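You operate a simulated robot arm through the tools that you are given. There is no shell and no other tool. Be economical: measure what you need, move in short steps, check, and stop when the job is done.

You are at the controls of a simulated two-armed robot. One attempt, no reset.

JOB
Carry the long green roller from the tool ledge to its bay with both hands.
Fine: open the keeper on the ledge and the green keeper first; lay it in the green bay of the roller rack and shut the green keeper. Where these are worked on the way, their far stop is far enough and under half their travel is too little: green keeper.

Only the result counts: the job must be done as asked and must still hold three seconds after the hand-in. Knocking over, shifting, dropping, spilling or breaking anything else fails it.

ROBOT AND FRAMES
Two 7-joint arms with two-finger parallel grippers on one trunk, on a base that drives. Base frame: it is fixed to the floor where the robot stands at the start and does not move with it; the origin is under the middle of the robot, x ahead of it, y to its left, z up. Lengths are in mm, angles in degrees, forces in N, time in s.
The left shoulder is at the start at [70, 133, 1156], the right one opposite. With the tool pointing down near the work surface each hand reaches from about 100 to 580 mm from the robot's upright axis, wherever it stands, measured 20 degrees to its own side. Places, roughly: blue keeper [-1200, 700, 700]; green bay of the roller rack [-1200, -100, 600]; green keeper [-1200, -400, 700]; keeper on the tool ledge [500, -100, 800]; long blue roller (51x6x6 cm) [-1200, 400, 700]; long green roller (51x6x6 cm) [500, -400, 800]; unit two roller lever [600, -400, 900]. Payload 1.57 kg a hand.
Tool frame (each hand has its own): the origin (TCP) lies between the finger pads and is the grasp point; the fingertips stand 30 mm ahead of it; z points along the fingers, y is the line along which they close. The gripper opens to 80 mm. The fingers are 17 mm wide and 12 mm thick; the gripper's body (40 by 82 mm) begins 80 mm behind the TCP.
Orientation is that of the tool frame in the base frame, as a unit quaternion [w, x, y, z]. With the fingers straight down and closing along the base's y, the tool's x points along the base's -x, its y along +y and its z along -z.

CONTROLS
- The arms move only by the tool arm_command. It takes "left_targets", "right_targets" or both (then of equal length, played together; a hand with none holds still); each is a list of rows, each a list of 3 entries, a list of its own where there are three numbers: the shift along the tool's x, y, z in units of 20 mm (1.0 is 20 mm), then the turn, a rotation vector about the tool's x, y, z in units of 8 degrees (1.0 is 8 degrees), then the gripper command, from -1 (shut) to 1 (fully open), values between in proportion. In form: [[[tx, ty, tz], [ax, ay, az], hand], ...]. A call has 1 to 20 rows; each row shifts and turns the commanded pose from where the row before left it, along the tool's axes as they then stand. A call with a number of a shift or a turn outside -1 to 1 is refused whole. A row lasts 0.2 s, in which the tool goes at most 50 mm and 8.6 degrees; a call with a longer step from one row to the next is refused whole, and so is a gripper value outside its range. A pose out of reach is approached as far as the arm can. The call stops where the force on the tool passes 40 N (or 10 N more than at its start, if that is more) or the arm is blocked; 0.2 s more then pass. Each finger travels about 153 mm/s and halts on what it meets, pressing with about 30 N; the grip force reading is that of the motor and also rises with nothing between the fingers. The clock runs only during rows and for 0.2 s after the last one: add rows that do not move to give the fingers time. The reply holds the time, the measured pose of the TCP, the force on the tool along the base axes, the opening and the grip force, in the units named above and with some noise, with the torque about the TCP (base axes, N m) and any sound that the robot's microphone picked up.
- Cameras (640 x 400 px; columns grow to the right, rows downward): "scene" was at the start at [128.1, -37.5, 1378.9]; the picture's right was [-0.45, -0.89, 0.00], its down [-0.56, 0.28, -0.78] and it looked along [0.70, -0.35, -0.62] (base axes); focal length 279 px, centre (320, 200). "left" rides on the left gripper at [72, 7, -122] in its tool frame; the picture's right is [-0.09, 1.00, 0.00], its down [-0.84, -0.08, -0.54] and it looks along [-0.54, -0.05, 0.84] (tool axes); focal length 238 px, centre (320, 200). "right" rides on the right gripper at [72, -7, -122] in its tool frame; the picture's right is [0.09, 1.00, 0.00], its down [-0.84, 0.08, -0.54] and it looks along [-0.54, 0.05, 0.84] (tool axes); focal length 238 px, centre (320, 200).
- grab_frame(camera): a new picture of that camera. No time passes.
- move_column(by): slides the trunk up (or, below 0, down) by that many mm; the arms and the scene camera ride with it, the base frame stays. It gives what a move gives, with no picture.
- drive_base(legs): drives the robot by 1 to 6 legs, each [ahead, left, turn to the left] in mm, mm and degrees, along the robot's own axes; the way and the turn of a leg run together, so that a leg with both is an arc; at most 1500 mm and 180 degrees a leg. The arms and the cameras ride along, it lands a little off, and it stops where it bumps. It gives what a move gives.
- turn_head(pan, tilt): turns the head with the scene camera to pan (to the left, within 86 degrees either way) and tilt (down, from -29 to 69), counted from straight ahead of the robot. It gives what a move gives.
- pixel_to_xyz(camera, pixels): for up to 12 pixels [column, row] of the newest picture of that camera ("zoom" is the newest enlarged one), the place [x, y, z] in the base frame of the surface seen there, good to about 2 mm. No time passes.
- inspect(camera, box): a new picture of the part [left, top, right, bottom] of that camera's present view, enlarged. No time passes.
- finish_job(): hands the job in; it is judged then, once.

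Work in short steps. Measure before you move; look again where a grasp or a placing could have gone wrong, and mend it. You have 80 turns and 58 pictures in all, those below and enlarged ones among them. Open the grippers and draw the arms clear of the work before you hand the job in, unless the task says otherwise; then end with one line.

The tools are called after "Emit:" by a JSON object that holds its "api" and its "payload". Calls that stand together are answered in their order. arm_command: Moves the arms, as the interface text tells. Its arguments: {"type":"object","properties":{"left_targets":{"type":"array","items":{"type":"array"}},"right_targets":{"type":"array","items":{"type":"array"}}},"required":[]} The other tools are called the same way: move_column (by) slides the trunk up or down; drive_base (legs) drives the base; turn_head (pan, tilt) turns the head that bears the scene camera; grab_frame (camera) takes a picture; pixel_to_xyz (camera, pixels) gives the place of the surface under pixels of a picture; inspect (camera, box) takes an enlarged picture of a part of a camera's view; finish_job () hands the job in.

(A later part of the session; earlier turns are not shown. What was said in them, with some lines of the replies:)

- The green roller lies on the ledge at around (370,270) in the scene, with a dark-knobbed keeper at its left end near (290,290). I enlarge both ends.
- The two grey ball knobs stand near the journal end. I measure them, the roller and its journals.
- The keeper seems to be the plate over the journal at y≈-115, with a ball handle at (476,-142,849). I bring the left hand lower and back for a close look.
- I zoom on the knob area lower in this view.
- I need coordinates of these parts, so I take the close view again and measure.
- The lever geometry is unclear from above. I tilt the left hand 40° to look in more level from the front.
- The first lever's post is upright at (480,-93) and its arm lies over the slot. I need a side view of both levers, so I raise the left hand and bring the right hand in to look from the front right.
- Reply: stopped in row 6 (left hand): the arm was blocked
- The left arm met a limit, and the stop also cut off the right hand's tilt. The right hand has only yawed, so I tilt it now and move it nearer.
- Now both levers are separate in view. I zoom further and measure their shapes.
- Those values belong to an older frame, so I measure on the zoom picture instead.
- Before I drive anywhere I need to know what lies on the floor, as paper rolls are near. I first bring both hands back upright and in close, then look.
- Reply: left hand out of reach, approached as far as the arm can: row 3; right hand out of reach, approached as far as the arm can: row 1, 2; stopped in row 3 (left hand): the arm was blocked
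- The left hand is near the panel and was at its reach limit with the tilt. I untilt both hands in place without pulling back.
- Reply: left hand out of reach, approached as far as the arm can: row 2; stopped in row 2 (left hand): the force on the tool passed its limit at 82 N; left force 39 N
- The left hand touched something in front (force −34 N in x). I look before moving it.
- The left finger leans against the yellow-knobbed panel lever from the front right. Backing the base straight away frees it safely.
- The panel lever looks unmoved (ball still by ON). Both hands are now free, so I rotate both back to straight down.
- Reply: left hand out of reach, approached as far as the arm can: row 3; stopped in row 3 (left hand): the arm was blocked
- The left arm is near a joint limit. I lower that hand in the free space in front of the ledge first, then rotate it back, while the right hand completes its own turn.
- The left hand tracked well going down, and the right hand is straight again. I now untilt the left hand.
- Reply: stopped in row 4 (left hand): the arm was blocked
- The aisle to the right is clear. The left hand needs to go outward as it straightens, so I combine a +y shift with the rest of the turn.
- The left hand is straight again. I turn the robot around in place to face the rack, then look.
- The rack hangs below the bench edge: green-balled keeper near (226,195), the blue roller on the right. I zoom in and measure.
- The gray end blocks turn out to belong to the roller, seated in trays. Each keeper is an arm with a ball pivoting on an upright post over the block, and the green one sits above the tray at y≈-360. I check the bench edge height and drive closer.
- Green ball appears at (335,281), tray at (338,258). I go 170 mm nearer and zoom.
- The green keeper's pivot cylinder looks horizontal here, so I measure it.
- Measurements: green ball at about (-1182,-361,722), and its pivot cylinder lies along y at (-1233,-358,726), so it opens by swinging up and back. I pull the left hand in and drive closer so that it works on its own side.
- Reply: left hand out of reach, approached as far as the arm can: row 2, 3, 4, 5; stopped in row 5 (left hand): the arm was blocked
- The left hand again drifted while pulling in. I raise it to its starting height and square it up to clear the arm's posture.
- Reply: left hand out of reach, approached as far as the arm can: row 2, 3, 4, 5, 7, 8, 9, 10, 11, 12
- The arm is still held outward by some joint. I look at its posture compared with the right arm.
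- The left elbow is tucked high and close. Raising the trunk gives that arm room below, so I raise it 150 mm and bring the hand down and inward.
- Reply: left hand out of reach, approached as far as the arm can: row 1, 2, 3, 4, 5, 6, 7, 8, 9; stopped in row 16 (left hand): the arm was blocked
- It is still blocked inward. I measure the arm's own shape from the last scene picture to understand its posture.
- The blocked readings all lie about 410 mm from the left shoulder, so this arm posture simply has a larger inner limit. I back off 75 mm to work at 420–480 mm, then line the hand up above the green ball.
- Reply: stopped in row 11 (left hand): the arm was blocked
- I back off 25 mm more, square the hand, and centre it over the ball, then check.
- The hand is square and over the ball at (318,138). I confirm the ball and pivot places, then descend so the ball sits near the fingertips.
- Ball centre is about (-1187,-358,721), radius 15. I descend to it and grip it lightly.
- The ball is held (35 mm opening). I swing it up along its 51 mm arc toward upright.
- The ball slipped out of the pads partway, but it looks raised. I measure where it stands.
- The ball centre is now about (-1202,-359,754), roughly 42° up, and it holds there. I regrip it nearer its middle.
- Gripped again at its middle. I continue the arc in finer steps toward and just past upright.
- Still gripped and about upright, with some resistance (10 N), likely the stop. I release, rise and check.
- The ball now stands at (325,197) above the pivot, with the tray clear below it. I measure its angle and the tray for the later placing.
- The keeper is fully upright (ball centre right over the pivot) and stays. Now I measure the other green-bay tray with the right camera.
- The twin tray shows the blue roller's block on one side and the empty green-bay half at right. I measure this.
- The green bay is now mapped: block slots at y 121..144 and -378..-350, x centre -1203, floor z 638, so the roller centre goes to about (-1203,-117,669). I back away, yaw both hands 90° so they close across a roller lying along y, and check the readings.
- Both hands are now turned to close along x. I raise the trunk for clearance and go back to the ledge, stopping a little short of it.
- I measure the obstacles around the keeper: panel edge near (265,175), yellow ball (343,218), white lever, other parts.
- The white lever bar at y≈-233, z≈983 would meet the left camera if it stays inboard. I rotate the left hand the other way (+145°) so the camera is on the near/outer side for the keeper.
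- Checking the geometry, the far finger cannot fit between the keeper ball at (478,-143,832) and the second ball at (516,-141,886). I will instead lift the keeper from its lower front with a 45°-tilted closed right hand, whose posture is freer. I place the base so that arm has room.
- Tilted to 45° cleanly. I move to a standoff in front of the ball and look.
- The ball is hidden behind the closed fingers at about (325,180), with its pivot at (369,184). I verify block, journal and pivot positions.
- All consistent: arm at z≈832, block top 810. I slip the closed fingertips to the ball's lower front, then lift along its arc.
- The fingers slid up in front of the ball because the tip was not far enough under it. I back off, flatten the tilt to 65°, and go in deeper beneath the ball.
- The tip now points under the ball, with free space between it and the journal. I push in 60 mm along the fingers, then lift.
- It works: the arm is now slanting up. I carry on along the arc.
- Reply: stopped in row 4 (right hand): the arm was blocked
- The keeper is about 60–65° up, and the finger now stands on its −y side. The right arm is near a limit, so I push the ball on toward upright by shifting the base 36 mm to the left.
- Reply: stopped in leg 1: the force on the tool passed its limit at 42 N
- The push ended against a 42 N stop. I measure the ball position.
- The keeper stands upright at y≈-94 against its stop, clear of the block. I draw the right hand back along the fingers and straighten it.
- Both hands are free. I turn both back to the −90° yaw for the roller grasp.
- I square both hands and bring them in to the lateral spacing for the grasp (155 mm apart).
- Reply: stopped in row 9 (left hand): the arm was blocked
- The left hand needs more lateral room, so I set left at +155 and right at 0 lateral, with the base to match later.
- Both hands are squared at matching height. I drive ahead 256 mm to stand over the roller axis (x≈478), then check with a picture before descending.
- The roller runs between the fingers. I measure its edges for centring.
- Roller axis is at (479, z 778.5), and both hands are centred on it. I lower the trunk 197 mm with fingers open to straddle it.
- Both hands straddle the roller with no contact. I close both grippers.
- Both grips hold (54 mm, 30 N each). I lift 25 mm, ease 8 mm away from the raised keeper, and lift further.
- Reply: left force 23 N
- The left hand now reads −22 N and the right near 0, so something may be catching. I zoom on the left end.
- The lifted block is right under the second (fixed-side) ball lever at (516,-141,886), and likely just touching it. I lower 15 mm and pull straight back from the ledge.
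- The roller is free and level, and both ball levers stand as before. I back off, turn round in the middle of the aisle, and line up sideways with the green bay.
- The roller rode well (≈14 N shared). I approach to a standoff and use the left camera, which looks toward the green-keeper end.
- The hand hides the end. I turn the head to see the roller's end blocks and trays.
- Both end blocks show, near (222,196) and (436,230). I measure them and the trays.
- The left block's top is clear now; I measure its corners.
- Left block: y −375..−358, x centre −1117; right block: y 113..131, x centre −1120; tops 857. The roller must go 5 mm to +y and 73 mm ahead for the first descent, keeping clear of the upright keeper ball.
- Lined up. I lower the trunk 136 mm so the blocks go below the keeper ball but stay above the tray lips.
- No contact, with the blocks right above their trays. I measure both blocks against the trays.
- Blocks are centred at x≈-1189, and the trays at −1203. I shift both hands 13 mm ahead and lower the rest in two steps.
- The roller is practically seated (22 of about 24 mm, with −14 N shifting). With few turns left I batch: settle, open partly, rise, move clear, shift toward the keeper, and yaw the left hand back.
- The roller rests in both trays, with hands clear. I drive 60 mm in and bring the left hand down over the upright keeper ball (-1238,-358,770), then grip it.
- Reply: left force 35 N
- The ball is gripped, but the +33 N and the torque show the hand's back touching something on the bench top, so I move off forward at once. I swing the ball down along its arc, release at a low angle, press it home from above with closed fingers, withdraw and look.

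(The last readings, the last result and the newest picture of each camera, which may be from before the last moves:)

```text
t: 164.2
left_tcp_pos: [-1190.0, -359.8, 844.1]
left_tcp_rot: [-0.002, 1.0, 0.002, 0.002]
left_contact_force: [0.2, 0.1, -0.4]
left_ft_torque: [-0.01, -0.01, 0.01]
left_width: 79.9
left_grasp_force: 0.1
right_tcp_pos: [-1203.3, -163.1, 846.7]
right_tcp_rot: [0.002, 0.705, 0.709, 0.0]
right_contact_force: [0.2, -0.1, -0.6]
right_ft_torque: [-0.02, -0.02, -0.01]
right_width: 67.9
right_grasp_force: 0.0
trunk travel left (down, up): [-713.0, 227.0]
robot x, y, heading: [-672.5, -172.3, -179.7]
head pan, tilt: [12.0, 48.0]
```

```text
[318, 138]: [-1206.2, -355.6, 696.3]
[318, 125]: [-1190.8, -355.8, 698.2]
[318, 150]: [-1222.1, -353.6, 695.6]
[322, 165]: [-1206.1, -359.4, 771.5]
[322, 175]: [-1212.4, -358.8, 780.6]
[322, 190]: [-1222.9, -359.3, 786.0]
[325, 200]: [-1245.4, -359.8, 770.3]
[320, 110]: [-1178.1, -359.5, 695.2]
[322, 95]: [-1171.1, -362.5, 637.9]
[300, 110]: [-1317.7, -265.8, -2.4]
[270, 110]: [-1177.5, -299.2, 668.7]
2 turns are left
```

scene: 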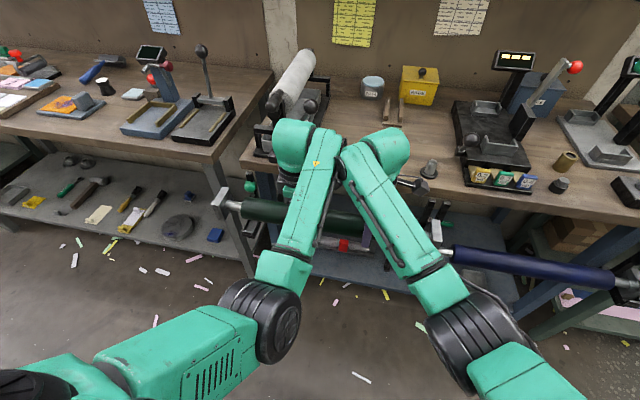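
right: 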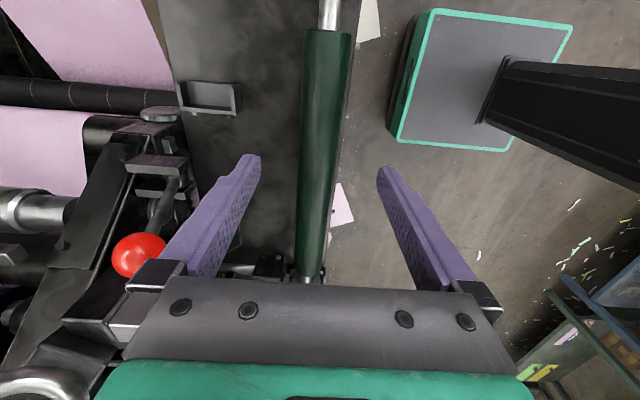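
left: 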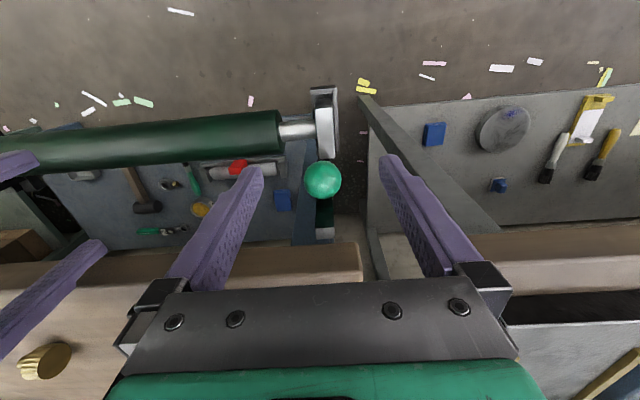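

The roller sits in its trays and the ball slipped at about 69°. Now I cage it: fingers 24 mm apart go behind the ball, straddling the hanger, and pull it forward and down. Then I press it home from above twice, rise, and look.

Emit:
{"api": "arm_command", "payload": {"left_targets": [[[-0.9, -0.03, 0], [0, 0, 0], -0.4], [[-0.9, -0.03, 0], [0, 0, 0], -0.4], [[-0.9, -0.03, 0], [0, 0, 0], -0.4], [[0, 0, 1], [0, 0, 0], -0.4], [[0, 0, 1], [0, 0, 0], -0.4], [[0, 0, 1], [0, 0, 0], -0.4], [[0.3, 0, 0], [0, 0, 0], -0.4], [[0.3, 0, 0.05], [0, 0, 0], -0.4], [[0.25, 0, 0.15], [0, 0, 0], -0.4], [[0.25, 0, 0.25], [0, 0, 0], -0.4], [[0.2, 0, 0.25], [0, 0, 0], -0.4], [[0.2, 0, 0.3], [0, 0, 0], -0.4], [[0.15, 0, 0.25], [0, 0, 0], -0.4], [[-0.2, 0, 0], [0, 0, 0], -0.4], [[0, 0, -0.9], [0, 0, 0], -0.4], [[0, 0, -0.9], [0, 0, 0], -0.4], [[0, 0, -0.9], [0, 0, 0], -0.4], [[0, 0, -0.9], [0, 0, 0], -0.4]]}}

Emit:
{"api": "arm_command", "payload": {"left_targets": [[[0.4, 0, 0], [0, 0, 0], -1], [[0.35, 0, 0], [0, 0, 0], -1], [[0, 0, 0.485], [0, 0, 0], -1], [[0, 0, 0.485], [0, 0, 0], -1], [[0, 0, 0.485], [0, 0, 0], -1], [[0, 0, 0.485], [0, 0, 0], -1], [[0, 0, 0.485], [0, 0, 0], -1], [[0, 0, 0.485], [0, 0, 0], -1], [[0, 0, 0.485], [0, 0, 0], -1]]}}

Emit:
{"api": "arm_command", "payload": {"left_targets": [[[0, 0, -1], [0, 0, 0], -1], [[0.6, 0, 0], [0, 0, 0], -1], [[0, 0, 0.5], [0, 0, 0], -1], [[0, 0, 0.5], [0, 0, 0], -1], [[0, 0, 0.1], [0, 0, 0], -1]]}}

Emit:
{"api": "arm_command", "payload": {"left_targets": [[[0, 0, -1], [0, 0, 0], -1], [[0, 0, -1], [0, 0, 0], -1], [[0, 0, -1], [0, 0, 0], -1], [[0, 0, -1], [0, 0, 0], -0.5], [[0, 0, 0], [0, 0, 0], 1], [[0, 0, 0], [0, 0, 0], 1]]}}

Emit:
{"api": "grab_frame", "payload": {"camera": "left"}}

Emit:
{"api": "pixel_to_xyz", "payload": {"camera": "left", "pixels": [[318, 140], [318, 130], [318, 150], [320, 160], [320, 168], [320, 175], [322, 182], [322, 190], [322, 200], [316, 120], [318, 110], [320, 135]]}}

```text
t: 168.1
left_tcp_pos: [-1215.2, -358.5, 831.1]
left_tcp_rot: [-0.002, 1.0, 0.002, 0.001]
left_contact_force: [-0.2, 0.7, 0.1]
left_ft_torque: [0.02, -0.01, 0.0]
left_width: 23.9
left_grasp_force: 0.1
right_tcp_pos: [-1204.2, -163.6, 844.7]
right_tcp_rot: [0.002, 0.705, 0.709, 0.0]
right_contact_force: [-0.2, 0.1, -0.1]
right_ft_torque: [-0.01, -0.02, 0.01]
right_width: 68.0
right_grasp_force: 0.1
trunk travel left (down, up): [-713.0, 227.0]
robot x, y, heading: [-675.3, -172.8, -179.7]
head pan, tilt: [12.0, 48.0]
```

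```text
t: 170.1
left_tcp_pos: [-1200.9, -357.8, 768.3]
left_tcp_rot: [-0.001, 1.0, 0.002, -0.004]
left_contact_force: [-1.3, -1.0, 26.8]
left_ft_torque: [-0.05, -0.21, 0.0]
left_width: 0.1
left_grasp_force: 21.3
right_tcp_pos: [-1202.2, -162.1, 847.7]
right_tcp_rot: [0.0, 0.705, 0.709, -0.001]
right_contact_force: [0.3, -0.1, -0.2]
right_ft_torque: [-0.01, 0.0, -0.02]
right_width: 68.3
right_grasp_force: 0.0
trunk travel left (down, up): [-713.0, 227.0]
robot x, y, heading: [-676.5, -170.6, -179.6]
head pan, tilt: [12.0, 48.0]
```

```text
t: 171.2
left_tcp_pos: [-1188.4, -357.9, 769.9]
left_tcp_rot: [0.0, 1.0, 0.002, -0.007]
left_contact_force: [-5.5, -4.6, 39.8]
left_ft_torque: [-0.19, 0.29, -0.09]
left_width: 0.0
left_grasp_force: 21.0
right_tcp_pos: [-1199.5, -162.6, 848.6]
right_tcp_rot: [-0.001, 0.705, 0.709, -0.002]
right_contact_force: [0.1, 0.3, 0.5]
right_ft_torque: [0.0, 0.01, -0.03]
right_width: 68.0
right_grasp_force: 0.1
trunk travel left (down, up): [-713.0, 227.0]
robot x, y, heading: [-674.5, -170.3, -179.7]
head pan, tilt: [12.0, 48.0]
```

```text
t: 172.7
left_tcp_pos: [-1188.4, -359.8, 842.5]
left_tcp_rot: [-0.003, 1.0, 0.001, 0.002]
left_contact_force: [-0.4, -0.1, 0.0]
left_ft_torque: [-0.03, 0.0, 0.01]
left_width: 79.9
left_grasp_force: 0.1
right_tcp_pos: [-1205.8, -164.2, 845.1]
right_tcp_rot: [0.001, 0.706, 0.709, 0.0]
right_contact_force: [-0.2, 0.6, 0.2]
right_ft_torque: [0.01, 0.01, 0.0]
right_width: 68.0
right_grasp_force: 0.1
trunk travel left (down, up): [-713.0, 227.0]
robot x, y, heading: [-679.8, -173.3, -179.8]
head pan, tilt: [12.0, 48.0]
```

```text
0 pictures are left
```

left: 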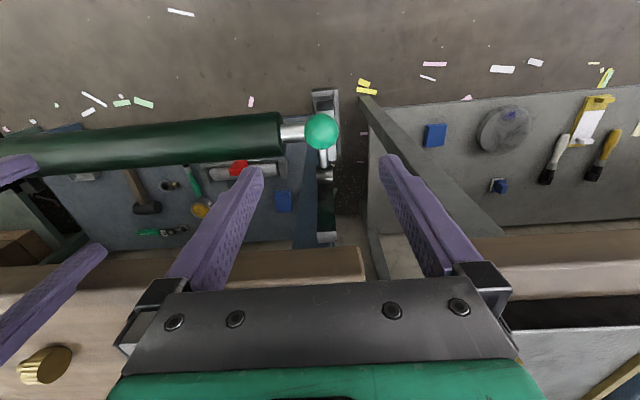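

```text
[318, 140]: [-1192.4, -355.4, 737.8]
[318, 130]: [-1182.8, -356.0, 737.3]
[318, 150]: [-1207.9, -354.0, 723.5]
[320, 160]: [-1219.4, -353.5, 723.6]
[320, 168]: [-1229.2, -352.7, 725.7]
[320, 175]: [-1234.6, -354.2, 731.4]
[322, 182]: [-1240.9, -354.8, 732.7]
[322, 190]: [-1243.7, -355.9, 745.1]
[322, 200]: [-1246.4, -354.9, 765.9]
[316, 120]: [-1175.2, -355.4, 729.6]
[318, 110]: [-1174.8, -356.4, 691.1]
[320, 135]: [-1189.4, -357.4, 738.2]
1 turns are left
```

The ball is back at its shut position: top at z 738, arm level at z≈723, pressed to a 40 N stop, over the seated block. I back the robot clear and hand in.

Emit:
{"api": "drive_base", "payload": {"legs": [[-250, 0, 0]]}}

Emit:
{"api": "finish_job", "payload": {}}

```text
t: 174.5
left_tcp_pos: [-937.7, -358.4, 842.2]
left_tcp_rot: [-0.003, 1.0, 0.003, 0.002]
left_contact_force: [0.4, 0.7, -0.7]
left_ft_torque: [-0.01, -0.01, -0.01]
left_width: 80.2
left_grasp_force: 0.1
right_tcp_pos: [-952.8, -163.5, 844.4]
right_tcp_rot: [0.001, 0.705, 0.709, 0.001]
right_contact_force: [-0.2, -0.2, -0.5]
right_ft_torque: [-0.01, -0.02, 0.02]
right_width: 67.9
right_grasp_force: 0.1
trunk travel left (down, up): [-713.0, 227.0]
robot x, y, heading: [-424.5, -173.4, -179.8]
head pan, tilt: [12.0, 48.0]
```

```text
The job is handed in.
```

The green roller is in the green bay with its keeper shut, and the job is handed in. Along the way a finger pressed the yellow-knobbed panel lever, the lifted roller may have brushed the second ball lever on the ledge, and the left hand may have touched something on the bench; the two levers looked unmoved afterwards, but I did not check the bench.
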